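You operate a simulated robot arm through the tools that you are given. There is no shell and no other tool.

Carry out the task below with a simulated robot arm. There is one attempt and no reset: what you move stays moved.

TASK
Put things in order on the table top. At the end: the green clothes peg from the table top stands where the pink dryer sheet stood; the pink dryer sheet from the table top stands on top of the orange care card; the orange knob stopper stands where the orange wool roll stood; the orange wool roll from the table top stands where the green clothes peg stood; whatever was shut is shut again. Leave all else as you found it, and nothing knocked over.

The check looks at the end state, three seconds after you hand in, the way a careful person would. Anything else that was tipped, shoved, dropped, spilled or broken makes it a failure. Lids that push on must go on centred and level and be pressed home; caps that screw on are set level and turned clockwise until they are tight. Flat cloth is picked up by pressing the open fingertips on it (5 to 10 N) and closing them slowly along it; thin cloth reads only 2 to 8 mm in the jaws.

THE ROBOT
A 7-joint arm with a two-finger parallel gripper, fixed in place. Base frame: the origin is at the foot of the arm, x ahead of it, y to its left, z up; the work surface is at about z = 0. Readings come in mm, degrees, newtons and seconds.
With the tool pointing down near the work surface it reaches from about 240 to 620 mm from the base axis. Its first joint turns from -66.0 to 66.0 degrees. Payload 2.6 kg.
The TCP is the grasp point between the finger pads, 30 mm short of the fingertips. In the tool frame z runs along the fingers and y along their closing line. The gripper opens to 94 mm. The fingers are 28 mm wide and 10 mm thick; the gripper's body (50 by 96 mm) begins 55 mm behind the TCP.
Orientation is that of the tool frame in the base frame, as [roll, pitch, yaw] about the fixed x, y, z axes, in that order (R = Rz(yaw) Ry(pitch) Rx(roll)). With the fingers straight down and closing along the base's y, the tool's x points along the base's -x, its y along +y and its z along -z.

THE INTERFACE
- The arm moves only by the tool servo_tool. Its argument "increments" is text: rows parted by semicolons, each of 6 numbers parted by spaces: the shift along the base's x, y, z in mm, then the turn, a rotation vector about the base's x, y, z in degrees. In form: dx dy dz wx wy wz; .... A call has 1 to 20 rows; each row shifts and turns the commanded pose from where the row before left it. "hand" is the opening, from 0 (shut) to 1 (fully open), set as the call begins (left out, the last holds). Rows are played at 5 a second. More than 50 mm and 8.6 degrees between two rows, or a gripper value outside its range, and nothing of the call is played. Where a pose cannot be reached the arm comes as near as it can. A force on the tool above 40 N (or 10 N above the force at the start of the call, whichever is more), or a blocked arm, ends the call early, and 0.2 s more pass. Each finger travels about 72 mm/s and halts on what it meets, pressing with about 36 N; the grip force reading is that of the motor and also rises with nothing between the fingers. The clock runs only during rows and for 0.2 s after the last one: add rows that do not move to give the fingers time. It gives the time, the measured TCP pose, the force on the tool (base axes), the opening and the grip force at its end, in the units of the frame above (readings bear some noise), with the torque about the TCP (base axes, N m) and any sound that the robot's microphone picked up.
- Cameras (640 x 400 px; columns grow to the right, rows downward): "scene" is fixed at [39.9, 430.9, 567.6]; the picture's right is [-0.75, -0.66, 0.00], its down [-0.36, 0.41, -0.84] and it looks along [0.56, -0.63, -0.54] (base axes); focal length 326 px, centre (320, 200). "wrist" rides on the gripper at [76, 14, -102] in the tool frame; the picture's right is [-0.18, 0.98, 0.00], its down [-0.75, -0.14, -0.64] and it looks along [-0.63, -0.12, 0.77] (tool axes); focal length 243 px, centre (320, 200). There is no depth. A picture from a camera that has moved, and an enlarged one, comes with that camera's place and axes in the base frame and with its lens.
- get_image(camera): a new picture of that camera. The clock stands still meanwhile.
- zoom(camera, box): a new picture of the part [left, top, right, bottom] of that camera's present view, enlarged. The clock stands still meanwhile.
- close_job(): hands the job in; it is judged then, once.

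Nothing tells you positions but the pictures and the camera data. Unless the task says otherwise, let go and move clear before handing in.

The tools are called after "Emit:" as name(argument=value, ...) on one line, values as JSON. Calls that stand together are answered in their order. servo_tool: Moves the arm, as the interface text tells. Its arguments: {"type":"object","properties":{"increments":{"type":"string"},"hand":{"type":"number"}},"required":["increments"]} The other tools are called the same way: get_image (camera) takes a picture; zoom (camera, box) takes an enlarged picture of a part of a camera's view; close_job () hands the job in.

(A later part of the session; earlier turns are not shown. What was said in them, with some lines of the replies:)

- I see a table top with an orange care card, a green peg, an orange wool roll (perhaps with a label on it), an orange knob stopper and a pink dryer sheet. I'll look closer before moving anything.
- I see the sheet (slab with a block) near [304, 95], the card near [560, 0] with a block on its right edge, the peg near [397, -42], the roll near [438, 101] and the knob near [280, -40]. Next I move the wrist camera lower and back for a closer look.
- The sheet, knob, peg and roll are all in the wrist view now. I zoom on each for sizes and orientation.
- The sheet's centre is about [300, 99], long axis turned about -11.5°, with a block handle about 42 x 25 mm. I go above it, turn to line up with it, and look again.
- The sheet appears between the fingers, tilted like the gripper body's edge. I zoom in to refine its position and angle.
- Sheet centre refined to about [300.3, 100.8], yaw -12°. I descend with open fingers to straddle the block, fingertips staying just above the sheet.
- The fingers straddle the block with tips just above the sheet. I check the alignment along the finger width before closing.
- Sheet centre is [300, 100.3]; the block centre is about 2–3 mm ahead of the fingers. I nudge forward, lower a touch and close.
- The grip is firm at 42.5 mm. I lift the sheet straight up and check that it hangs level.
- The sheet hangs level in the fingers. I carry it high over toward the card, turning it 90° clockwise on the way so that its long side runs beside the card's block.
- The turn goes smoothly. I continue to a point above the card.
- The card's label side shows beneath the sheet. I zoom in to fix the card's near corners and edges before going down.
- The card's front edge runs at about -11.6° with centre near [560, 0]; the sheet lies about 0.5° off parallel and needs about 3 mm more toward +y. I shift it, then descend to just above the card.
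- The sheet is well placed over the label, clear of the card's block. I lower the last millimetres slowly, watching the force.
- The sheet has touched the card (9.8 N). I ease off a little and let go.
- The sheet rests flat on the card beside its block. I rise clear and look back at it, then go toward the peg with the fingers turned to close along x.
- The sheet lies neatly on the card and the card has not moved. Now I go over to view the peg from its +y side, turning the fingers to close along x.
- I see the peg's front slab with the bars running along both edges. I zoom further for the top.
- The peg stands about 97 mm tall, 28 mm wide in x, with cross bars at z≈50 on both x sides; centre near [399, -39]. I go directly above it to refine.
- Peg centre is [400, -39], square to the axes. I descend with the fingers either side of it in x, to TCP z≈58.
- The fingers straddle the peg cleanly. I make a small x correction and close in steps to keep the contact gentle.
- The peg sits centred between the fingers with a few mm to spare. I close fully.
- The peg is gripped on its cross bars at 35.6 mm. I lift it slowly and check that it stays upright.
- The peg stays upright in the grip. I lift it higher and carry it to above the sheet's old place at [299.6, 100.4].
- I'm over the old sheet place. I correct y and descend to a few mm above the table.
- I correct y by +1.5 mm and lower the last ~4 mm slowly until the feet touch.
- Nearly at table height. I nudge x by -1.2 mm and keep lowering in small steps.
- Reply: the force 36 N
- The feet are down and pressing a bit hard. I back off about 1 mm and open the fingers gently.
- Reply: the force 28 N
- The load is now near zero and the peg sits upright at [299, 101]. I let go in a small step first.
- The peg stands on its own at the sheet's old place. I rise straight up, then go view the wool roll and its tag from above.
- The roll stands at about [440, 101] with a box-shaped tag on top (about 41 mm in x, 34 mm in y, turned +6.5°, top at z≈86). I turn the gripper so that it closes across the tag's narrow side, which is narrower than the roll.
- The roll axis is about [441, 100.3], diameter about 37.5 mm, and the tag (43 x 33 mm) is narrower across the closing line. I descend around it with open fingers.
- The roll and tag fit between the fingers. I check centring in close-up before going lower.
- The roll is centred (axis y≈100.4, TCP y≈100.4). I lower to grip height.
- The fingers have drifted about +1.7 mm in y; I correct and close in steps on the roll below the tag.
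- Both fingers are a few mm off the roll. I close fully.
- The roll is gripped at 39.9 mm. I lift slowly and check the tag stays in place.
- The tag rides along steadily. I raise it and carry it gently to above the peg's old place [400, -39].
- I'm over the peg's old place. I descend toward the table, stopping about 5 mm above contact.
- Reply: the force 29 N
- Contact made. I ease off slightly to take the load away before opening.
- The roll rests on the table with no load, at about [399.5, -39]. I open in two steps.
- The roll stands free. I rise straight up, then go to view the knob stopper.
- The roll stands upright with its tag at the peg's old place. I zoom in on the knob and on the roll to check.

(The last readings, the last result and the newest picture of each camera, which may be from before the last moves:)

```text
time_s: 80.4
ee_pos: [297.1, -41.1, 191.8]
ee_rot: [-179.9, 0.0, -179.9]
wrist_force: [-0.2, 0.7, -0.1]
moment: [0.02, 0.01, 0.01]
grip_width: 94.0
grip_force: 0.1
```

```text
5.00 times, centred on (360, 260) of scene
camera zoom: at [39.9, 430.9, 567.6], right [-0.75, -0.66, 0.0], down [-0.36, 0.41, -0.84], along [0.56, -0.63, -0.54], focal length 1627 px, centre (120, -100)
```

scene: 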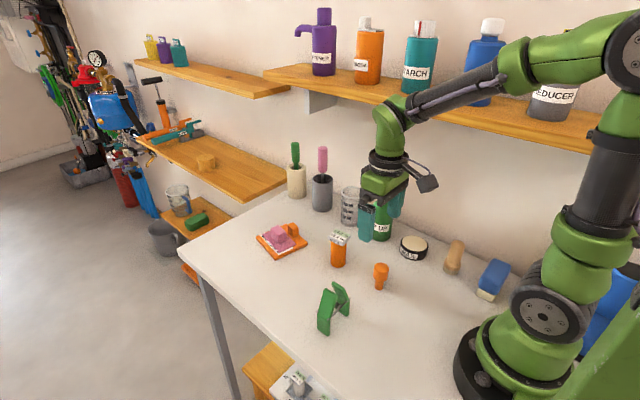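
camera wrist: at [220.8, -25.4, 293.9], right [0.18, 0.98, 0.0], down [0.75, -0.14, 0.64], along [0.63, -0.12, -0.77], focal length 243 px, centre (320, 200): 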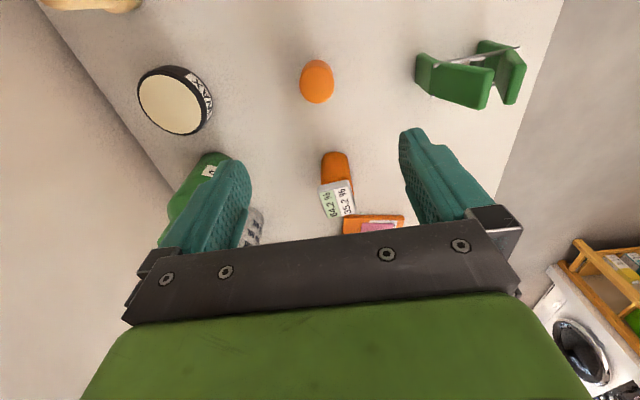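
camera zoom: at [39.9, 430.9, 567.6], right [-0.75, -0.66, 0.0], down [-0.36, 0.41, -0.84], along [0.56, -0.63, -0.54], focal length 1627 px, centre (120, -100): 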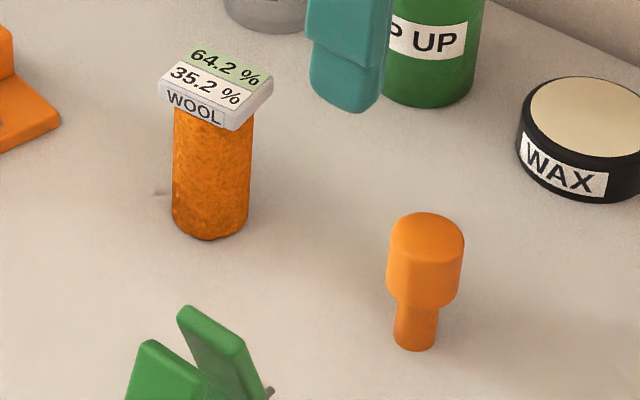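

The knob's head is about 30 mm across, centred near [277.5, -39.5], top at z≈68. I move over it and go down part way to verify centring.

Emit:
servo_tool(increments="-10 0 -10 0 0 0; -9.3 0 -15 0 0 0; 0 0 -20 0 0 0; 0 0 -20 0 0 0; 0 0 -15 0 0 0; 0 0 0 0 0 0; 0 0 0 0 0 0; 0 0 0 0 0 0", hand=1)

Emit:
get_image(camera="wrist")

Emit:
zoom(camera="wrist", box=[220, 60, 420, 200])

```text
time_s: 82.2
ee_pos: [276.9, -39.9, 111.4]
ee_rot: [-180.0, 0.0, 180.0]
wrist_force: [-0.1, -0.5, 1.1]
moment: [-0.02, 0.0, 0.0]
grip_width: 94.2
grip_force: 0.1
```

```text
taken
camera wrist: at [200.2, -25.2, 215.1], right [0.18, 0.98, 0.0], down [0.75, -0.14, 0.64], along [0.63, -0.12, -0.77], focal length 243 px, centre (320, 200)
```

wrist: 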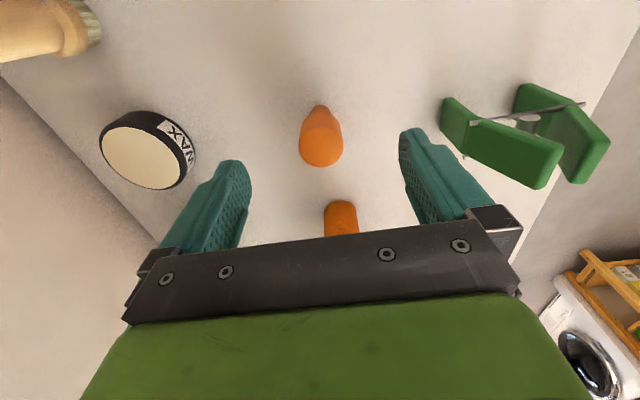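

```text
2.86 times, centred on (320, 130) of wrist
camera zoom: at [200.2, -25.2, 215.1], right [0.18, 0.98, 0.0], down [0.75, -0.14, 0.64], along [0.63, -0.12, -0.77], focal length 693 px, centre (320, 400)
```

zoom: 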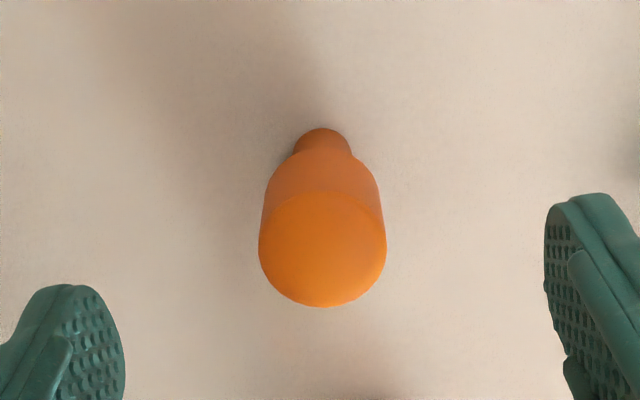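

The knob is centred between the fingers (about [277, -39.2]). I descend to grip height around its head.

Emit:
servo_tool(increments="1 0 -15 0 0 0; 0 0 -15 0 0 0; 0 0 -15 0 0 0; 0 0 -12 0 0 0; 0 0 -6 0 0 0; 0 0 0 0 0 0; 0 0 0 0 0 0; 0 0 0 0 0 0", hand=1)

Emit:
get_image(camera="wrist")

Emit:
zoom(camera="scene", box=[330, 210, 430, 310])

```text
time_s: 84.0
ee_pos: [276.4, -39.9, 49.9]
ee_rot: [179.9, 0.0, -179.9]
wrist_force: [-0.5, -0.2, 0.2]
moment: [0.01, 0.02, -0.01]
grip_width: 93.8
grip_force: 0.1
```

```text
taken
camera wrist: at [200.9, -25.5, 152.7], right [0.18, 0.98, 0.0], down [0.75, -0.14, 0.64], along [0.63, -0.12, -0.77], focal length 243 px, centre (320, 200)
```

wrist: 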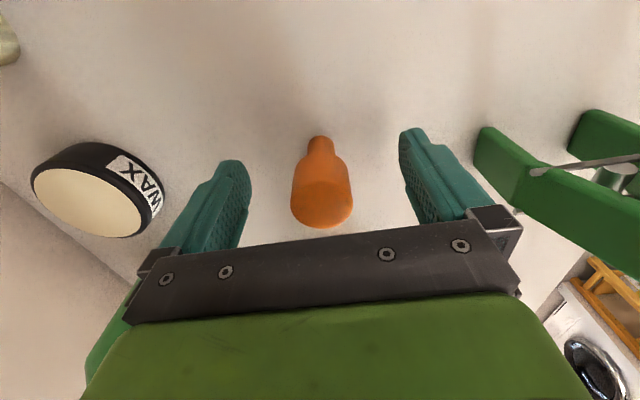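

```text
4.00 times, centred on (380, 260) of scene
camera zoom: at [39.9, 430.9, 567.6], right [-0.75, -0.66, 0.0], down [-0.36, 0.41, -0.84], along [0.56, -0.63, -0.54], focal length 1302 px, centre (80, -40)
```

zoom: 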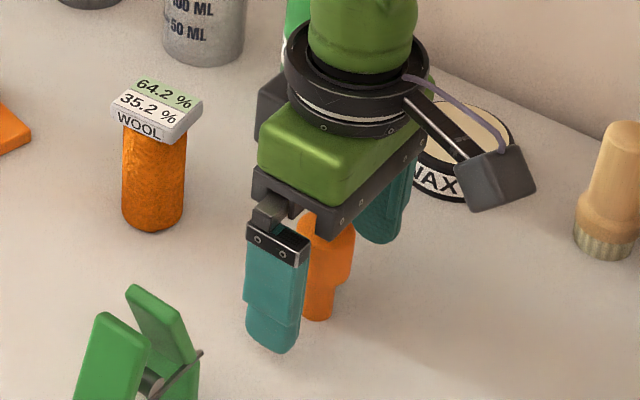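

Emit:
servo_tool(increments="0 0 -2 0 0 0; 0 0 0 0 0 0; 0 0 0 0 0 0; 0 0 0 0 0 0", hand=0.39)

Emit:
zoom(camera="wrist", box=[220, 100, 420, 240])

```text
time_s: 85.0
ee_pos: [277.4, -39.3, 48.4]
ee_rot: [179.9, 0.0, 179.9]
wrist_force: [-0.4, -0.4, -1.1]
moment: [-0.01, -0.01, 0.0]
grip_width: 37.0
grip_force: 0.0
```

```text
2.86 times, centred on (320, 170) of wrist
camera zoom: at [201.3, -25.2, 150.8], right [0.18, 0.98, 0.0], down [0.75, -0.14, 0.64], along [0.63, -0.12, -0.77], focal length 693 px, centre (320, 286)
```

zoom: 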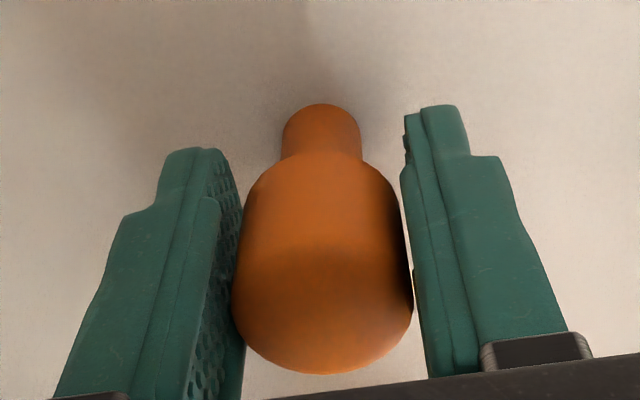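

The knob's head sits centred between the fingers. I close fully and lift slightly.

Emit:
servo_tool(increments="0 0 0 0 0 0; 0 0 0 0 0 0; 0 0 0 0 0 0", hand=0)

Emit:
get_image(camera="wrist")

Emit:
servo_tool(increments="0 0 2 0 0 0; 0 0 5 0 0 0; 0 0 8 0 0 0; 0 0 10 0 0 0; 0 0 0 0 0 0", hand=0)

Emit:
zoom(camera="wrist", box=[220, 100, 420, 240])

Emit:
zoom(camera="scene", box=[330, 210, 430, 310])

```text
time_s: 85.8
ee_pos: [277.6, -39.8, 47.7]
ee_rot: [-179.9, -0.1, -179.9]
wrist_force: [-0.9, 0.1, -0.1]
moment: [-0.02, 0.02, -0.01]
grip_width: 30.5
grip_force: 35.8
```

```text
taken
camera wrist: at [201.3, -25.2, 150.8], right [0.18, 0.98, 0.0], down [0.75, -0.14, 0.64], along [0.63, -0.12, -0.77], focal length 243 px, centre (320, 200)
```

wrist: 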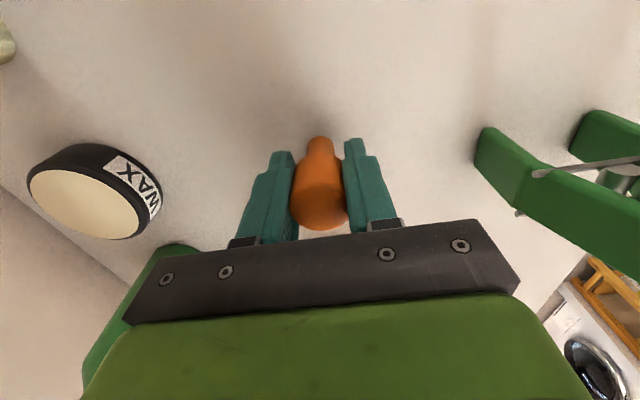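

```text
time_s: 87.0
ee_pos: [276.3, -38.6, 71.1]
ee_rot: [-179.9, 0.1, 180.0]
wrist_force: [0.0, -0.1, -0.3]
moment: [-0.02, 0.05, 0.02]
grip_width: 30.5
grip_force: 35.6
```

```text
2.86 times, centred on (320, 170) of wrist
camera zoom: at [201.3, -24.8, 174.2], right [0.18, 0.98, 0.0], down [0.75, -0.14, 0.64], along [0.63, -0.12, -0.77], focal length 693 px, centre (320, 286)
```

zoom: 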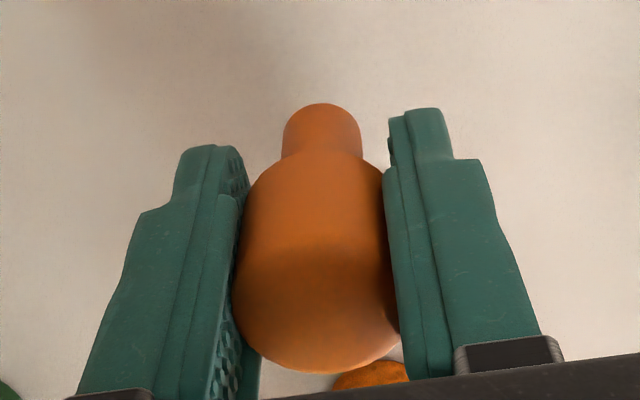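

```text
4.00 times, centred on (380, 260) of scene
camera zoom: at [39.9, 430.9, 567.6], right [-0.75, -0.66, 0.0], down [-0.36, 0.41, -0.84], along [0.56, -0.63, -0.54], focal length 1302 px, centre (80, -40)
```

zoom: 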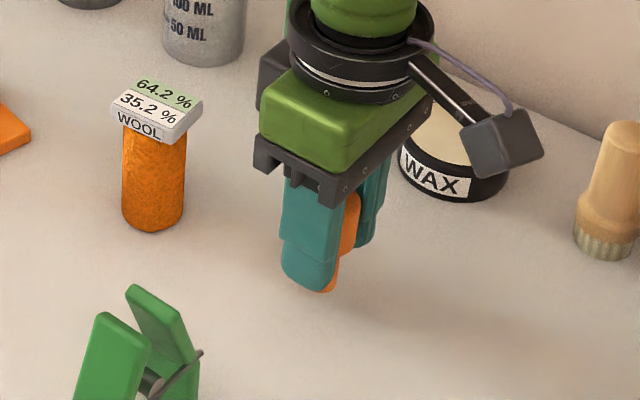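

The knob is gripped at 30.5 mm and rides upright. I raise it and carry it to the roll's old place [441, 100.4].

Emit:
servo_tool(increments="0 0 15 0 0 0; 0 0 20 0 0 0; 0 0 20 0 0 0; 0 0 20 0 0 0; 0 0 15 0 0 0; 13.6 11.6 0 0 0 0; 13.6 11.6 0 0 0 0; 13.6 11.6 0 0 0 0; 13.6 11.6 0 0 0 0; 13.6 11.6 0 0 0 0; 13.6 11.6 0 0 0 0; 13.6 11.6 0 0 0 0; 13.6 11.6 0 0 0 0; 13.6 11.6 0 0 0 0; 13.6 11.6 0 0 0 0; 13.6 11.6 0 0 0 0; 13.6 11.6 0 0 0 0; 0 0 0 0 0 0; 0 0 0 0 0 0; 0 0 0 0 0 0", hand=0)

Emit:
get_image(camera="wrist")

Emit:
get_image(camera="scene")

```text
time_s: 91.2
ee_pos: [442.0, 97.7, 161.5]
ee_rot: [180.0, 0.0, 179.9]
wrist_force: [-0.2, -0.3, 0.0]
moment: [0.01, -0.02, -0.01]
grip_width: 30.4
grip_force: 36.3
```

```text
taken
camera wrist: at [365.6, 112.8, 264.9], right [0.18, 0.98, 0.0], down [0.75, -0.14, 0.64], along [0.63, -0.12, -0.77], focal length 243 px, centre (320, 200)
```

wrist: 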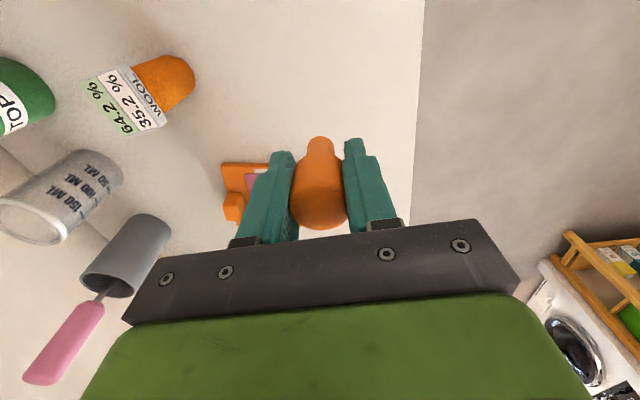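

```text
taken
```

scene: 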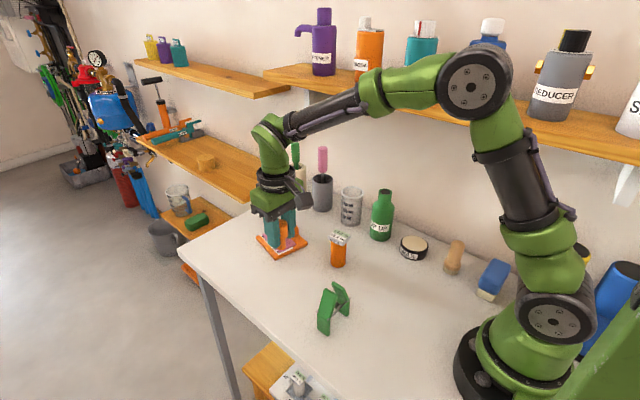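

I shift by (-1.6, +1.6) and descend to just above the table.

Emit:
servo_tool(increments="-1.6 1.6 -20 0 0 0; 0 0 -20 0 0 0; 0 0 -20 0 0 0; 0 0 -20 0 0 0; 0 0 -14 0 0 0; 0 0 -9 0 0 0; 0 0 -5 0 0 0; 0 0 0 0 0 0; 0 0 0 0 0 0; 0 0 0 0 0 0", hand=0)

Emit:
get_image(camera="wrist")

Emit:
zoom(camera="scene", box=[240, 210, 340, 310])

```text
time_s: 93.4
ee_pos: [437.9, 101.4, 53.0]
ee_rot: [-180.0, 0.0, -180.0]
wrist_force: [0.3, 0.0, -0.1]
moment: [-0.02, 0.02, -0.01]
grip_width: 30.3
grip_force: 36.4
```

```text
taken
camera wrist: at [362.1, 116.6, 156.7], right [0.18, 0.98, 0.0], down [0.75, -0.14, 0.64], along [0.63, -0.12, -0.77], focal length 243 px, centre (320, 200)
```

wrist: 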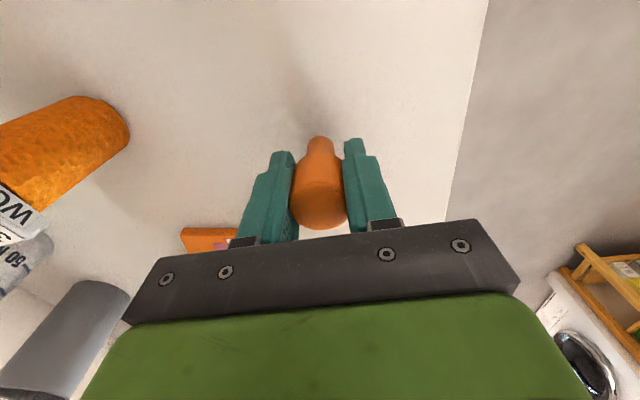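

```text
4.00 times, centred on (290, 260) of scene
camera zoom: at [39.9, 430.9, 567.6], right [-0.75, -0.66, 0.0], down [-0.36, 0.41, -0.84], along [0.56, -0.63, -0.54], focal length 1302 px, centre (440, -40)
```

zoom: 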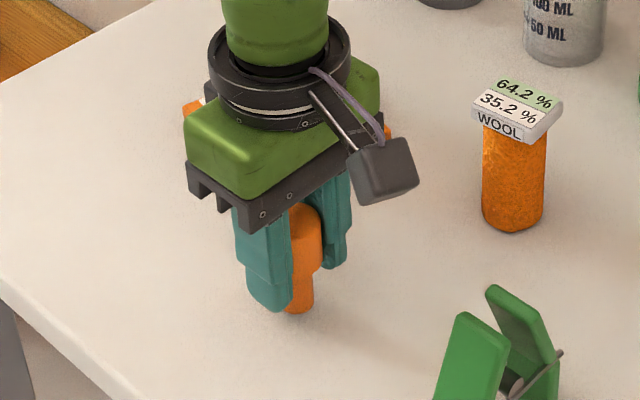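

I correct by (+1.7, -2.0) and lower in small steps.

Emit:
servo_tool(increments="1.7 -2 -2 0 0 0; 0 0 -1.5 0 0 0; 0 0 0 0 0 0; 0 0 0 0 0 0", hand=0)

Emit:
servo_tool(increments="0 0 -1 0 0 0; 0 0 0 0 0 0; 0 0 0 0 0 0", hand=0)

Emit:
get_image(camera="wrist")

```text
time_s: 94.4
ee_pos: [441.4, 99.6, 50.3]
ee_rot: [180.0, -0.1, -179.9]
wrist_force: [1.5, 0.3, 0.0]
moment: [0.01, 0.0, 0.0]
grip_width: 30.1
grip_force: 36.0
```

```text
time_s: 95.2
ee_pos: [440.6, 99.2, 49.1]
ee_rot: [-180.0, -0.1, -180.0]
wrist_force: [-0.5, -0.3, 0.3]
moment: [0.01, 0.02, -0.03]
grip_width: 30.2
grip_force: 36.1
```

```text
taken
camera wrist: at [364.4, 114.4, 152.0], right [0.18, 0.98, 0.0], down [0.75, -0.14, 0.64], along [0.63, -0.12, -0.77], focal length 243 px, centre (320, 200)
```

wrist: 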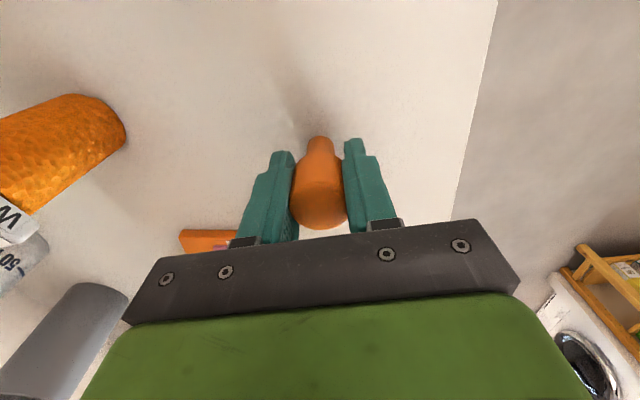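

Emit:
servo_tool(increments="-0.3 0 -0.6 0 0 0; 0 0 0 0 0 0; 0 0 0 0 0 0", hand=0)

Emit:
servo_tool(increments="0 0 -0.4 0 0 0; 0 0 0 0 0 0; 0 0 0 0 0 0", hand=0)

Emit:
servo_tool(increments="0 0 -0.3 0 0 0; 0 0 0 0 0 0; 0 0 0 0 0 0", hand=0)

```text
time_s: 96.0
ee_pos: [440.8, 100.4, 48.3]
ee_rot: [180.0, 0.0, 180.0]
wrist_force: [-0.7, 0.5, 0.4]
moment: [0.02, -0.03, 0.0]
grip_width: 29.9
grip_force: 36.2
```

```text
time_s: 96.8
ee_pos: [442.2, 100.7, 48.6]
ee_rot: [179.9, 0.0, 179.9]
wrist_force: [0.2, -0.8, 2.3]
moment: [-0.01, 0.03, 0.02]
grip_width: 30.2
grip_force: 35.6
```

```text
time_s: 97.6
ee_pos: [440.1, 101.0, 47.3]
ee_rot: [179.9, 0.0, -179.9]
wrist_force: [0.6, 0.7, 1.6]
moment: [0.0, -0.03, 0.01]
grip_width: 30.3
grip_force: 35.5
```

Emit:
servo_tool(increments="0 0 -0.3 0 0 0; 0 0 0 0 0 0; 0 0 0 0 0 0", hand=0)

Emit:
get_image(camera="wrist")

```text
time_s: 98.4
ee_pos: [439.5, 99.2, 47.5]
ee_rot: [180.0, 0.0, -180.0]
wrist_force: [0.3, -0.1, 6.5]
moment: [-0.03, 0.03, -0.01]
grip_width: 30.1
grip_force: 36.2
```

```text
taken
camera wrist: at [364.6, 114.6, 150.6], right [0.18, 0.98, 0.0], down [0.75, -0.14, 0.64], along [0.63, -0.12, -0.77], focal length 243 px, centre (320, 200)
```

wrist: 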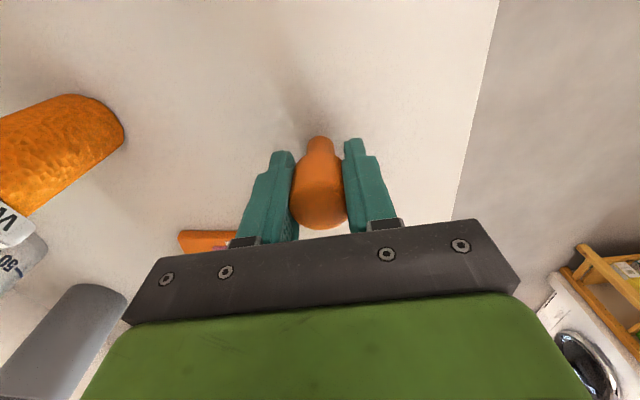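

The stopper touches the table (6.5 N) at about [440.8, 100.5]. I ease off slightly and open in two steps.

Emit:
servo_tool(increments="0 0 0.25 0 0 0; 0 0 0 0 0 0; 0 0 0 0 0 0", hand=0)

Emit:
servo_tool(increments="0 0 0 0 0 0; 0 0 0 0 0 0", hand=0.38)

Emit:
servo_tool(increments="0 0 0 0 0 0; 0 0 0 0 0 0; 0 0 0 0 0 0", hand=0.9)

Emit:
get_image(camera="wrist")

Emit:
zoom(camera="scene", box=[240, 210, 340, 310])

```text
time_s: 99.2
ee_pos: [441.4, 100.7, 48.3]
ee_rot: [180.0, 0.1, -179.8]
wrist_force: [-0.7, -0.4, 5.0]
moment: [-0.08, 0.06, -0.03]
grip_width: 30.1
grip_force: 36.0
```

```text
time_s: 99.8
ee_pos: [440.7, 101.2, 48.2]
ee_rot: [179.9, 0.1, 179.9]
wrist_force: [-0.5, 0.0, -0.5]
moment: [0.02, 0.02, 0.0]
grip_width: 35.9
grip_force: 0.0
```

```text
time_s: 100.6
ee_pos: [439.7, 100.2, 47.8]
ee_rot: [-180.0, 0.0, 180.0]
wrist_force: [0.0, 0.1, -0.3]
moment: [-0.04, 0.05, 0.01]
grip_width: 84.5
grip_force: 0.1
```

```text
taken
camera wrist: at [364.9, 114.7, 150.7], right [0.18, 0.98, 0.0], down [0.75, -0.14, 0.64], along [0.63, -0.12, -0.77], focal length 243 px, centre (320, 200)
```

wrist: 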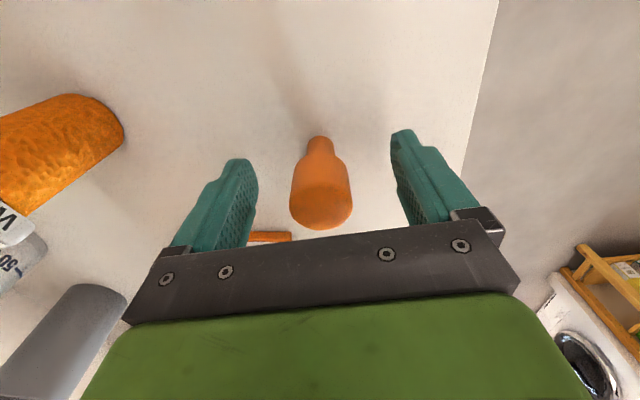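

```text
4.00 times, centred on (290, 260) of scene
camera zoom: at [39.9, 430.9, 567.6], right [-0.75, -0.66, 0.0], down [-0.36, 0.41, -0.84], along [0.56, -0.63, -0.54], focal length 1302 px, centre (440, -40)
```

zoom: 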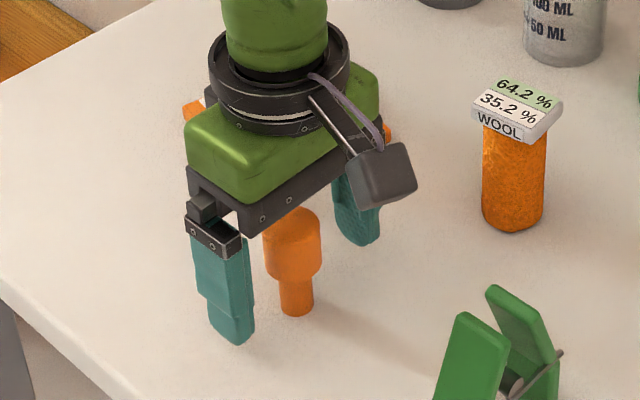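

The stopper stands upright on its own. I rise straight up and back to where the arm began, then check everything.

Emit:
servo_tool(increments="0 0 5 0 0 0; 0 0 10 0 0 0; 0 0 20 0 0 0; 0 0 25 0 0 0; 0 0 30 0 0 0; 0 0 30 0 0 0; 0 0 30 0 0 0; 0 0 30 0 0 0; -5 0 30 0 0 0; -10 2 30 0 0 0; -10 2 20 0 0 0; -10 2 10 0 0 0; 0 0 0 0 0 0; 0 0 0 0 0 0; 0 0 0 0 0 0", hand=1)

Emit:
get_image(camera="scene")

Emit:
get_image(camera="wrist")

Emit:
zoom(camera="scene", box=[240, 200, 400, 340])

```text
time_s: 103.8
ee_pos: [405.0, 103.4, 318.1]
ee_rot: [-179.9, 0.1, 180.0]
wrist_force: [0.1, -0.6, 0.0]
moment: [0.01, 0.03, 0.02]
grip_width: 93.9
grip_force: 0.0
```

```text
taken
```

scene: 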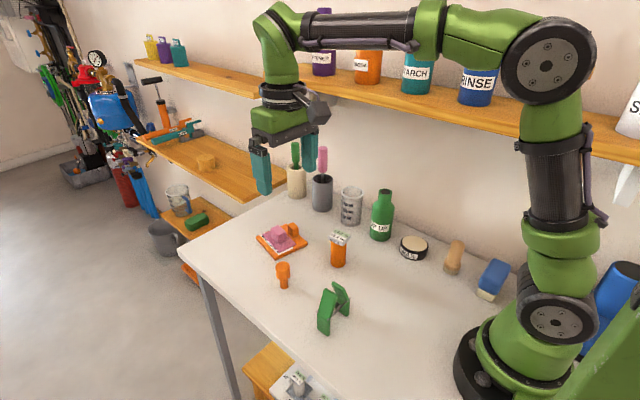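

```text
taken
camera wrist: at [328.4, 118.0, 421.6], right [0.18, 0.98, 0.0], down [0.75, -0.14, 0.64], along [0.63, -0.12, -0.77], focal length 243 px, centre (320, 200)
```

wrist: 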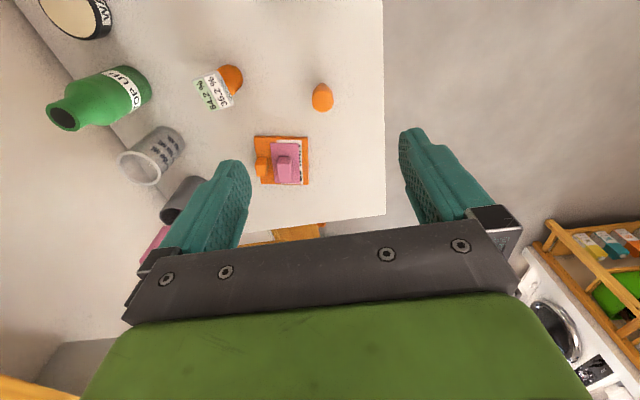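

```text
2.86 times, centred on (320, 270) of scene
camera zoom: at [39.9, 430.9, 567.6], right [-0.75, -0.66, 0.0], down [-0.36, 0.41, -0.84], along [0.56, -0.63, -0.54], focal length 930 px, centre (320, 0)
```

zoom: 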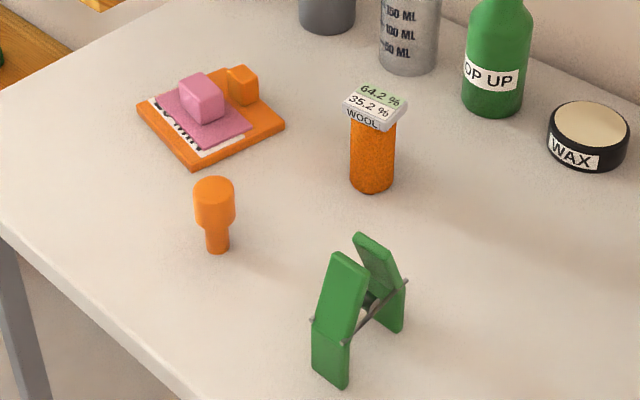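

All four items look in place: sheet on the card, peg at the sheet's spot, roll at the peg's spot, stopper at the roll's spot. I make a last close look at each for uprightness, and at the surroundings.

Emit:
zoom(camera="scene", box=[240, 215, 320, 295])

Emit:
zoom(camera="scene", box=[300, 225, 370, 340])

Emit:
zoom(camera="scene", box=[230, 330, 350, 400])

Emit:
zoom(camera="wrist", box=[160, 40, 360, 220])

```text
5.00 times, centred on (280, 255) of scene
camera zoom: at [39.9, 430.9, 567.6], right [-0.75, -0.66, 0.0], down [-0.36, 0.41, -0.84], along [0.56, -0.63, -0.54], focal length 1627 px, centre (520, -75)
```

zoom: 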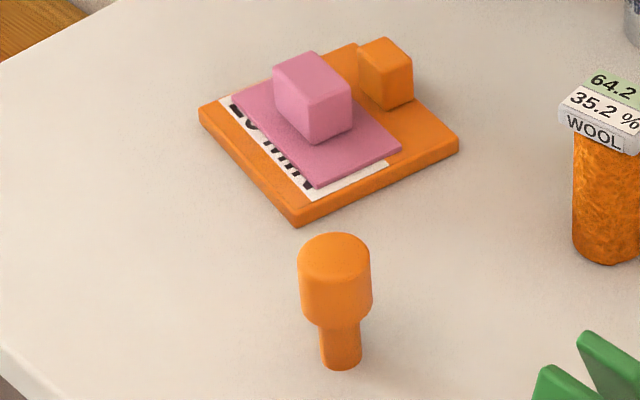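

```text
3.48 times, centred on (335, 282) of scene
camera zoom: at [39.9, 430.9, 567.6], right [-0.75, -0.66, 0.0], down [-0.36, 0.41, -0.84], along [0.56, -0.63, -0.54], focal length 1132 px, centre (268, -87)
```

zoom: 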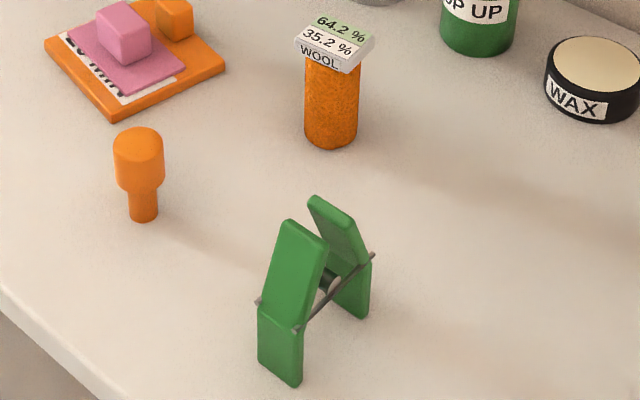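

```text
5.33 times, centred on (290, 365) of scene
camera zoom: at [39.9, 430.9, 567.6], right [-0.75, -0.66, 0.0], down [-0.36, 0.41, -0.84], along [0.56, -0.63, -0.54], focal length 1736 px, centre (480, -680)
```

zoom: 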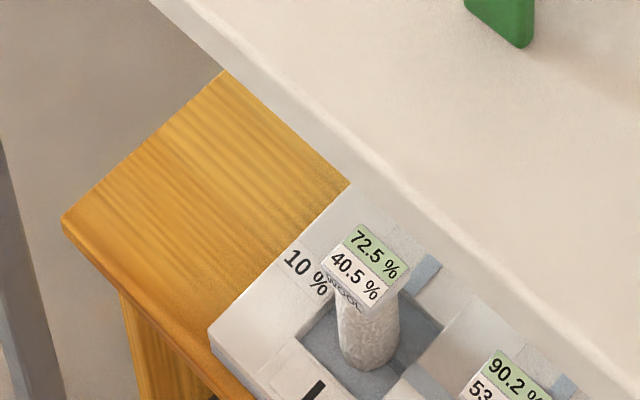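

```text
2.22 times, centred on (260, 130) of wrist
camera zoom: at [328.4, 118.0, 421.6], right [0.18, 0.98, 0.0], down [0.75, -0.14, 0.64], along [0.63, -0.12, -0.77], focal length 539 px, centre (453, 356)
```

zoom: 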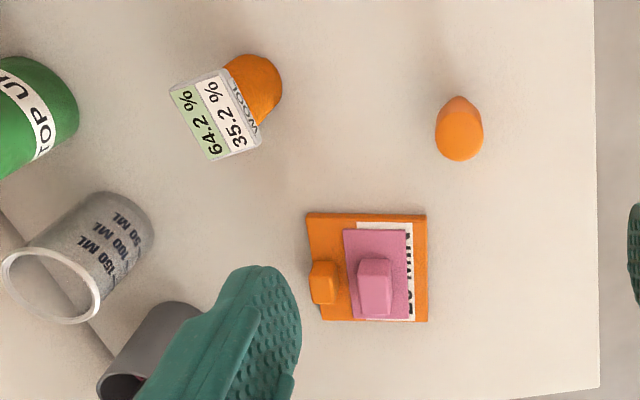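

Everything stands upright where it belongs: the sheet on the card, the peg at the sheet's place, the roll with its own tag at the peg's place, and the stopper at the roll's place. The arm is clear with the gripper open and nothing else was moved, so I hand in.

Emit:
close_job()

```text
The job is handed in.
```

I've handed the job in, with all four items moved and standing upright:

- **Pink dryer sheet:** it lies flat on top of the orange care card, beside the card's block. I turned it 90° so that it fits.
- **Green clothes peg:** it stands where the dryer sheet was.
- **Orange wool roll:** it stands where the peg was, with its tag still on top.
- **Orange knob stopper:** it stands where the wool roll was.

By the camera measurements, the peg, roll and stopper are within a few millimetres of their target spots. Nothing shut was opened, so there was nothing to close again. The last pictures show nothing else moved or knocked over. The arm is clear of the table with the gripper open and empty.

I haven't seen the result of the check.
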